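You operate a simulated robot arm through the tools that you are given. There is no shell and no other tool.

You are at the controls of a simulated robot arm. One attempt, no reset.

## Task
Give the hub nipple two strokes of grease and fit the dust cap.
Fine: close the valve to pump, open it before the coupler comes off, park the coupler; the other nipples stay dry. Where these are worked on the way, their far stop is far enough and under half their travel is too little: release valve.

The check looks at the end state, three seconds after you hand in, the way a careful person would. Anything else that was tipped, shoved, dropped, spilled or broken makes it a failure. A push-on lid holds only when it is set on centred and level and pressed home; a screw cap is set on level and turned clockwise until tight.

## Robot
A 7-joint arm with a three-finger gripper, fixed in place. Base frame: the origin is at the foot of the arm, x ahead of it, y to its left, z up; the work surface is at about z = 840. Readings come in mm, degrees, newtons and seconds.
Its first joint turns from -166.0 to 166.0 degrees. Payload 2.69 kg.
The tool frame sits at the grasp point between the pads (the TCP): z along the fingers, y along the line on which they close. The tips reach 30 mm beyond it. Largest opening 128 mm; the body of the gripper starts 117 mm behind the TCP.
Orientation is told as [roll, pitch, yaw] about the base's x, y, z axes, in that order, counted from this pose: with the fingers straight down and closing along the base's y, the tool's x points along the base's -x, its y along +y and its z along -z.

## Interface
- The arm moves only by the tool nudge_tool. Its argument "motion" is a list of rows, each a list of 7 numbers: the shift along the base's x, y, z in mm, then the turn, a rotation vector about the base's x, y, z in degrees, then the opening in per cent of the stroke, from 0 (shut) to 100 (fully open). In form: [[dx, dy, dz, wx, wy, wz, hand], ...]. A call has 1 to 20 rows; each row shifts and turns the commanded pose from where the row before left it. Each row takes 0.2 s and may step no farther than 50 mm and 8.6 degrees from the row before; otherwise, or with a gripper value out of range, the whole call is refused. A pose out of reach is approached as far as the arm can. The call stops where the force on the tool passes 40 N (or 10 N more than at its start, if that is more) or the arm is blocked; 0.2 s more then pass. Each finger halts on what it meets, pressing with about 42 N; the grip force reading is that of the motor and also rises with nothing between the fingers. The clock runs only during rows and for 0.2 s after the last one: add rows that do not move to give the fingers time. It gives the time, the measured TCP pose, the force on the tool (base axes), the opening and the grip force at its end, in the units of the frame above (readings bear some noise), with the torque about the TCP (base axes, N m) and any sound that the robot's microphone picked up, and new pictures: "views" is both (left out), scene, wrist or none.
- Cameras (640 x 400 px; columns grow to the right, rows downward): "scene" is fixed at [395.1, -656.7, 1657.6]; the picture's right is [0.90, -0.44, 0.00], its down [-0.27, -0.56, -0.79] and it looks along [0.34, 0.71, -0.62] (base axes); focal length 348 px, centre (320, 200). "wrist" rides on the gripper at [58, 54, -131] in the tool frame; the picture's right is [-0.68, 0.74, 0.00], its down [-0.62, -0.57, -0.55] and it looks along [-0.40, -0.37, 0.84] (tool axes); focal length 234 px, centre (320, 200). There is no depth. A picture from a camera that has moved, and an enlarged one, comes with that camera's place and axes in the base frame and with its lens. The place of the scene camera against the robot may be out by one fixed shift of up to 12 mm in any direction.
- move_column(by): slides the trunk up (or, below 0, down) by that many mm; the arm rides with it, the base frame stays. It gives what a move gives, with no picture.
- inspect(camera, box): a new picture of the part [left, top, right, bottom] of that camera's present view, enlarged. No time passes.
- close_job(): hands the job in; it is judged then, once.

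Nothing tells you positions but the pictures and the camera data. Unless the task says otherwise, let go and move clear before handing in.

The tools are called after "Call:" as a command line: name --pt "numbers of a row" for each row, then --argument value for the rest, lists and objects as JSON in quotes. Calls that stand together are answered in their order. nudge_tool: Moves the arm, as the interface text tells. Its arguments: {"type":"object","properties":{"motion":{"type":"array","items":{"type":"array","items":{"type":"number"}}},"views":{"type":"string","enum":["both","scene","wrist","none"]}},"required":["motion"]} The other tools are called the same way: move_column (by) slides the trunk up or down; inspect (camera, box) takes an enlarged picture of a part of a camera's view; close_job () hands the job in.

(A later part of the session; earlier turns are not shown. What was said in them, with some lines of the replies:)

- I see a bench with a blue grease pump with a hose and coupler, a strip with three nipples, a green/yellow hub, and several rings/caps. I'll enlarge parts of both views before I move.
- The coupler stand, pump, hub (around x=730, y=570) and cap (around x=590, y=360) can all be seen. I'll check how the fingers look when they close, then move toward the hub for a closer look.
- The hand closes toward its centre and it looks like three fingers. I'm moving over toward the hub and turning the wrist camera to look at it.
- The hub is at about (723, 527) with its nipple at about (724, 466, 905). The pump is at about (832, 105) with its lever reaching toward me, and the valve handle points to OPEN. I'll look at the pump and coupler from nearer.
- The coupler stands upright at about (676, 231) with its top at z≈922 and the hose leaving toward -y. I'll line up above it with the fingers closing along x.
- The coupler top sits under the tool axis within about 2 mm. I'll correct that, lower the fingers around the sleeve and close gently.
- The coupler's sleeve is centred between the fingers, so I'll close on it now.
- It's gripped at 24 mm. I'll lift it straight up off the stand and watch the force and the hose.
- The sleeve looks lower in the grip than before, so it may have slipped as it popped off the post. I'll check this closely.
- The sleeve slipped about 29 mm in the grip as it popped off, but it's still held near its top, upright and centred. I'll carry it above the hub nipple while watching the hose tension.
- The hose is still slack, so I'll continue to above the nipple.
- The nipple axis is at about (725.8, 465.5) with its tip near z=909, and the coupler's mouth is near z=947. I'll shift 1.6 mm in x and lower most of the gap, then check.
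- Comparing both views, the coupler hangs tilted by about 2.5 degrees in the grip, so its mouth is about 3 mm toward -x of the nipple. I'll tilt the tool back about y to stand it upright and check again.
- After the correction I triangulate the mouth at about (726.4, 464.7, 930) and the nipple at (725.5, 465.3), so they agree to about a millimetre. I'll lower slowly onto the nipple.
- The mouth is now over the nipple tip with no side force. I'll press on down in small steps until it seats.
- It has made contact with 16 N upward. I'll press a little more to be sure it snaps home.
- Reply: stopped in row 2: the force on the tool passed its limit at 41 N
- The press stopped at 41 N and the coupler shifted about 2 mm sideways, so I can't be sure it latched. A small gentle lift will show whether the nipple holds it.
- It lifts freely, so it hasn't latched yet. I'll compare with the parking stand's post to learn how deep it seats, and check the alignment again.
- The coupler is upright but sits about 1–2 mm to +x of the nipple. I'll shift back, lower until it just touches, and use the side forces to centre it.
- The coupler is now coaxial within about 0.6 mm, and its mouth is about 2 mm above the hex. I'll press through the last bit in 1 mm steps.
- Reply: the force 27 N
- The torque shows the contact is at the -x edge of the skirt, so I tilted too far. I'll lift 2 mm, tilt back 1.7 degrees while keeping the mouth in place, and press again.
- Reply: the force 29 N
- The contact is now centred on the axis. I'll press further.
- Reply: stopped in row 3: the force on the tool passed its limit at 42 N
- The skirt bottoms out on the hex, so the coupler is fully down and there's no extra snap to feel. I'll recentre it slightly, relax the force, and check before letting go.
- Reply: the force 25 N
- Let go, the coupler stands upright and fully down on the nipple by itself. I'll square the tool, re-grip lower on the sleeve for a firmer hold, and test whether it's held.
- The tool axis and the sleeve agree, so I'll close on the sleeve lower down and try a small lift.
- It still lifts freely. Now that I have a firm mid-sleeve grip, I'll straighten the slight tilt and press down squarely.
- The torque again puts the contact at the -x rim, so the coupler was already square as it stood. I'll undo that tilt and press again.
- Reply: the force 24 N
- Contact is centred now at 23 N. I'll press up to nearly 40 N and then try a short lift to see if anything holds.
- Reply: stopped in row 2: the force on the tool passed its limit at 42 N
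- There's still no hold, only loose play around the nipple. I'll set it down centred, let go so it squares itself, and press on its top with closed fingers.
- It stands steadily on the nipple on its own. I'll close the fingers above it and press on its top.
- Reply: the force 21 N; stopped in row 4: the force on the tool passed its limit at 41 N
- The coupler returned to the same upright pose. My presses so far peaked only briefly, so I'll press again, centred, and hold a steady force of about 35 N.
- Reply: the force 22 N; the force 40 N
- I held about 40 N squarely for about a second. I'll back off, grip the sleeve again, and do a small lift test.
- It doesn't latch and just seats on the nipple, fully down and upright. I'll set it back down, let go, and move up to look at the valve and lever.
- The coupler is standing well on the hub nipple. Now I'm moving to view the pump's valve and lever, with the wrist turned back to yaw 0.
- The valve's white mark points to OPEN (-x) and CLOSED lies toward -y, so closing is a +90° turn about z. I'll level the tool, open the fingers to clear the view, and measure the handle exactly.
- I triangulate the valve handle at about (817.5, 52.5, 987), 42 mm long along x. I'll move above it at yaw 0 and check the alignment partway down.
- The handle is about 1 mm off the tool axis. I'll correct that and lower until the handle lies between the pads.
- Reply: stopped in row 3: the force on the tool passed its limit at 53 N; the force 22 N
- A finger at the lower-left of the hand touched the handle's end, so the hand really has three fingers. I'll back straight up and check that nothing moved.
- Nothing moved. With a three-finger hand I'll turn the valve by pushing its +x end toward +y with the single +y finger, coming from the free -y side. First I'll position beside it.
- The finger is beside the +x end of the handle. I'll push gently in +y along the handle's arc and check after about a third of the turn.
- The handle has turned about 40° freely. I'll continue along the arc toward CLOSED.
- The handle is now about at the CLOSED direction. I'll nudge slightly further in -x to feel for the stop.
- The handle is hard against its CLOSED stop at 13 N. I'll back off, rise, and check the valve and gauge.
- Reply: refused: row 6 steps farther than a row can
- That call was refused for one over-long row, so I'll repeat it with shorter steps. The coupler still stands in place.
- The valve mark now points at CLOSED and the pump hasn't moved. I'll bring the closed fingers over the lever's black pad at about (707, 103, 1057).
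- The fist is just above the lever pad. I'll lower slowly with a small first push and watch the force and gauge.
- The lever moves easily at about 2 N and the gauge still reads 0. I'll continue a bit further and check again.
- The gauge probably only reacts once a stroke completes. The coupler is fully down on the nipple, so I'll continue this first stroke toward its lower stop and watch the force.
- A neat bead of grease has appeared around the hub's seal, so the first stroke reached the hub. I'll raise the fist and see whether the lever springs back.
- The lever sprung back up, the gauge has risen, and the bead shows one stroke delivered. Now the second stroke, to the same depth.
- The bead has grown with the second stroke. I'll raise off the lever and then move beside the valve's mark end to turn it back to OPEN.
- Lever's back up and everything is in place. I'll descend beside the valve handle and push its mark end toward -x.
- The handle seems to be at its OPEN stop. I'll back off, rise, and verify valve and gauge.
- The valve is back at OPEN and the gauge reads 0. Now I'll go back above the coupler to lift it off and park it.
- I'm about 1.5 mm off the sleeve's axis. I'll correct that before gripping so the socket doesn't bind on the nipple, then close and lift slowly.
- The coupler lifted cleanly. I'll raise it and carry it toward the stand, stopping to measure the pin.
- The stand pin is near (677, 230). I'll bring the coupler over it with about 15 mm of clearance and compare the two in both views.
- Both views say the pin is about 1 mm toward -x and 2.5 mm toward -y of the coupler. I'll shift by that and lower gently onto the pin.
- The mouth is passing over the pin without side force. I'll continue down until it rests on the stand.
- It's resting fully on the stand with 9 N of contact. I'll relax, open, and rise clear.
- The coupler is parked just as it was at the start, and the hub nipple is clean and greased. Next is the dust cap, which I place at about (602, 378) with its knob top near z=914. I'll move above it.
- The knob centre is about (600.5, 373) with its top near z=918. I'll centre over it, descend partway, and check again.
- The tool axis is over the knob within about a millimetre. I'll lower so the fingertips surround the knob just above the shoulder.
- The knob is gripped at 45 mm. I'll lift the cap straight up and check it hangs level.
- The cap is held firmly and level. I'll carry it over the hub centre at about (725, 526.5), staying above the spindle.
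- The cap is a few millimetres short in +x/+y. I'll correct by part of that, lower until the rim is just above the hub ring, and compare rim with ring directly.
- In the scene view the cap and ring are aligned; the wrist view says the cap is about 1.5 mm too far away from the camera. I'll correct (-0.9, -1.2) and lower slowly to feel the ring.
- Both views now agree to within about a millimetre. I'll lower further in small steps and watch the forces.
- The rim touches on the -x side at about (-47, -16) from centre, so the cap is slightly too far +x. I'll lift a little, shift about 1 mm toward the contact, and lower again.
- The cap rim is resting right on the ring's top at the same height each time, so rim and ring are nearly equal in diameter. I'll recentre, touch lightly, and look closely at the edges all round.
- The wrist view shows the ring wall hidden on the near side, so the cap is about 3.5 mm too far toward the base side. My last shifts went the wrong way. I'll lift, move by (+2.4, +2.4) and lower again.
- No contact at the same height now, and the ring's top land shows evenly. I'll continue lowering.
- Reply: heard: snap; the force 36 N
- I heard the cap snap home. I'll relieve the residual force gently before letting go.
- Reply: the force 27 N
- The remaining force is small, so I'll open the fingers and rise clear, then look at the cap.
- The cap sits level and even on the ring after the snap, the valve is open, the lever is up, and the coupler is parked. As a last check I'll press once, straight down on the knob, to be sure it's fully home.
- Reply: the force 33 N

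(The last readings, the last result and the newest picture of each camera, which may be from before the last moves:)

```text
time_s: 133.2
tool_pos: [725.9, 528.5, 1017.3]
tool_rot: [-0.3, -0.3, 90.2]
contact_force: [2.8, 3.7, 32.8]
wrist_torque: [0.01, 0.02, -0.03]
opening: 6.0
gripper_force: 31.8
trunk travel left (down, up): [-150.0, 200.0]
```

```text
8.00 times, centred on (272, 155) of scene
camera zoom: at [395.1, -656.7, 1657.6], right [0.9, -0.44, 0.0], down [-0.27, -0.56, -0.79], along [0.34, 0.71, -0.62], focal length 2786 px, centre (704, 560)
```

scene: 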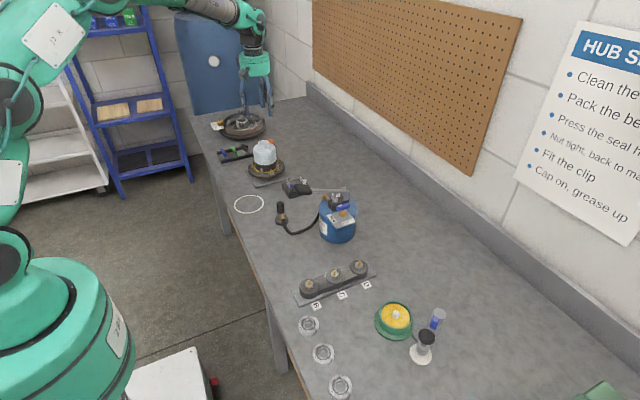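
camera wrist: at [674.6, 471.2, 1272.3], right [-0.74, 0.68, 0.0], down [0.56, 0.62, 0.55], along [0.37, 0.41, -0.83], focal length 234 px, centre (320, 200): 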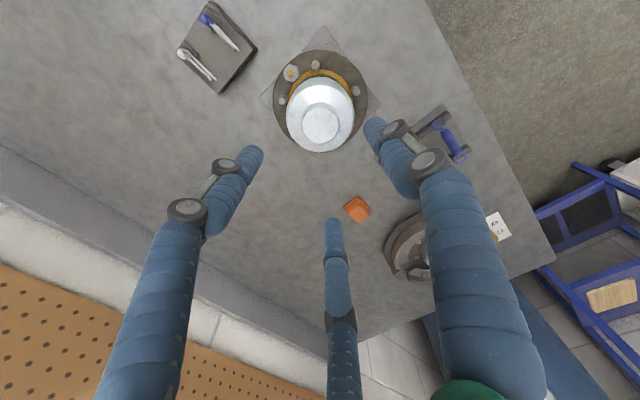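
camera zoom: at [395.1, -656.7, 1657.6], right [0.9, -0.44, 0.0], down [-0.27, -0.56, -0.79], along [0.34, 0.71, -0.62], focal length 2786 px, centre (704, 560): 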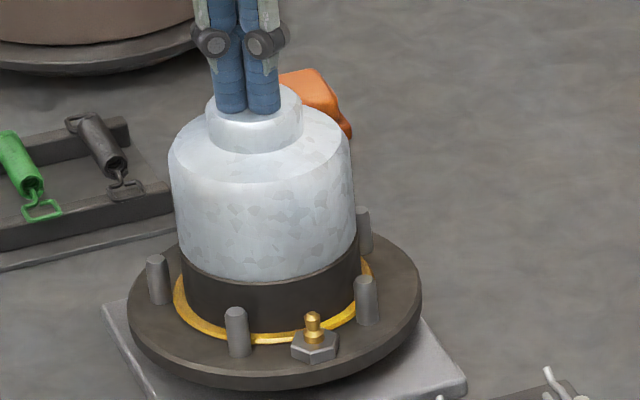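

The cap stays solid under 33 N with no further snap, so it's fully home. I'll rise well clear and take a final look around.

Call:
nudge_tool --pt "0 0 10 0 0 0 0" --pt "0 0 30 0 0 0 10" --pt "0 0 45 0 0 0 30" --pt "0 0 45 0 0 0 30" --pt "0 0 45 0 0 0 30" --pt "-20 -30 20 0 0 0 30" --pt "-20 -35 15 0 0 0 30" --pt "-20 -40 0 0 0 0 30" --pt "-15 -40 0 0 0 0 30" --pt "0 0 0 0 0 0 30" --views "both"

Call:
inspect --camera "scene" --box '[230, 130, 370, 240]'

Call:
inspect --camera "scene" --box '[250, 138, 290, 178]'

Call:
inspect --camera "scene" --box '[280, 240, 460, 400]'

```text
time_s: 135.4
tool_pos: [650.4, 383.7, 1226.1]
tool_rot: [-0.1, -0.1, 90.2]
contact_force: [0.7, -0.2, 0.3]
wrist_torque: [0.07, -0.08, 0.02]
opening: 38.4
gripper_force: 0.0
trunk travel left (down, up): [-150.0, 200.0]
camera wrist: at [597.5, 324.3, 1357.2], right [-0.74, 0.68, 0.0], down [0.56, 0.61, 0.55], along [0.37, 0.41, -0.83], focal length 234 px, centre (320, 200)
```

scene: 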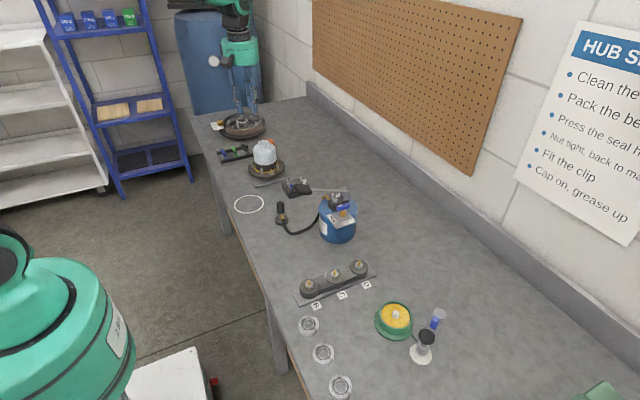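
wrist: 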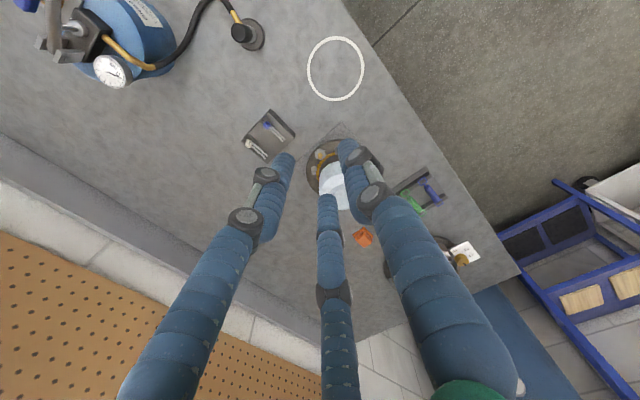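

```text
3.64 times, centred on (300, 185) of scene
camera zoom: at [395.1, -656.7, 1657.6], right [0.9, -0.44, 0.0], down [-0.27, -0.56, -0.79], along [0.34, 0.71, -0.62], focal length 1267 px, centre (393, 254)
```

zoom: 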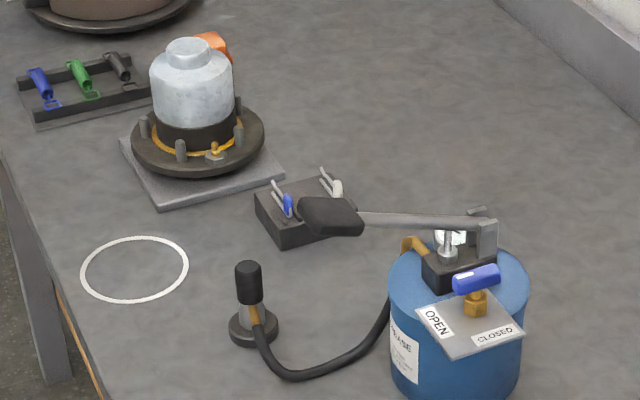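

```text
10.00 times, centred on (270, 158) of scene
camera zoom: at [395.1, -656.7, 1657.6], right [0.9, -0.44, 0.0], down [-0.27, -0.56, -0.79], along [0.34, 0.71, -0.62], focal length 3483 px, centre (820, 620)
```

zoom: 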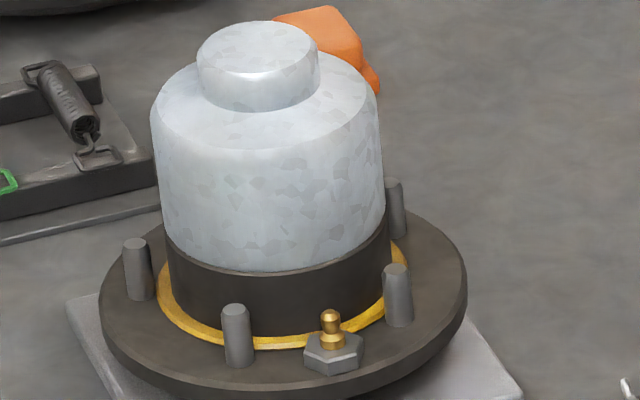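

```text
2.50 times, centred on (370, 320) of scene
camera zoom: at [395.1, -656.7, 1657.6], right [0.9, -0.44, 0.0], down [-0.27, -0.56, -0.79], along [0.34, 0.71, -0.62], focal length 871 px, centre (195, -100)
```

zoom: 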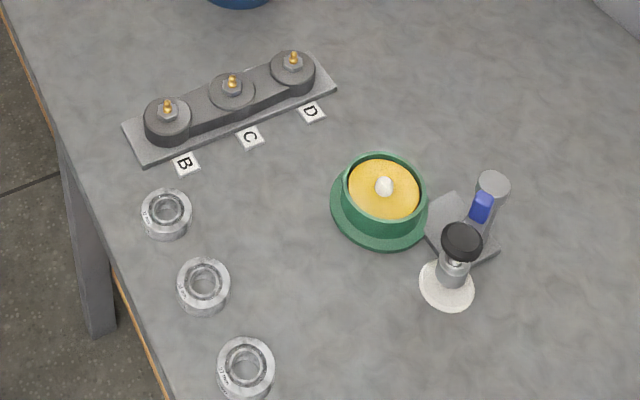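

Final check: the hub nipple has had two strokes (there's a grease bead at the seal), and the valve is open with the gauge back at 0. The coupler is upright on its stand, nipples B, C and D are dry, and the cap is snapped on level. The arm is clear and nothing else moved, so I'm handing the job in.

Call:
close_job

```text
The job is handed in.
```

The hub nipple has had its two strokes of grease, and the dust cap is fitted and pressed home. I've handed the job in, but I haven't seen the result of the check.

- **Grease:** I closed the release valve to its stop, pumped the lever twice, and opened the valve fully before the coupler came off. A bead of grease showed at the hub seal after the first stroke and grew with the second.
- **Coupler:** it didn't latch on the nipple. It stood fully down on it by its own weight while I pumped, and I saw no grease leak. It is now parked upright on its stand.
- **Dust cap:** it snapped on level. A second press of about 33 N gave no further movement.
- **Everything else:** the gauge is back at 0 and nipples B, C and D are dry. One finger touched the valve handle at about 53 N while I was lining up. I checked straight afterwards and neither the handle nor the pump had moved.
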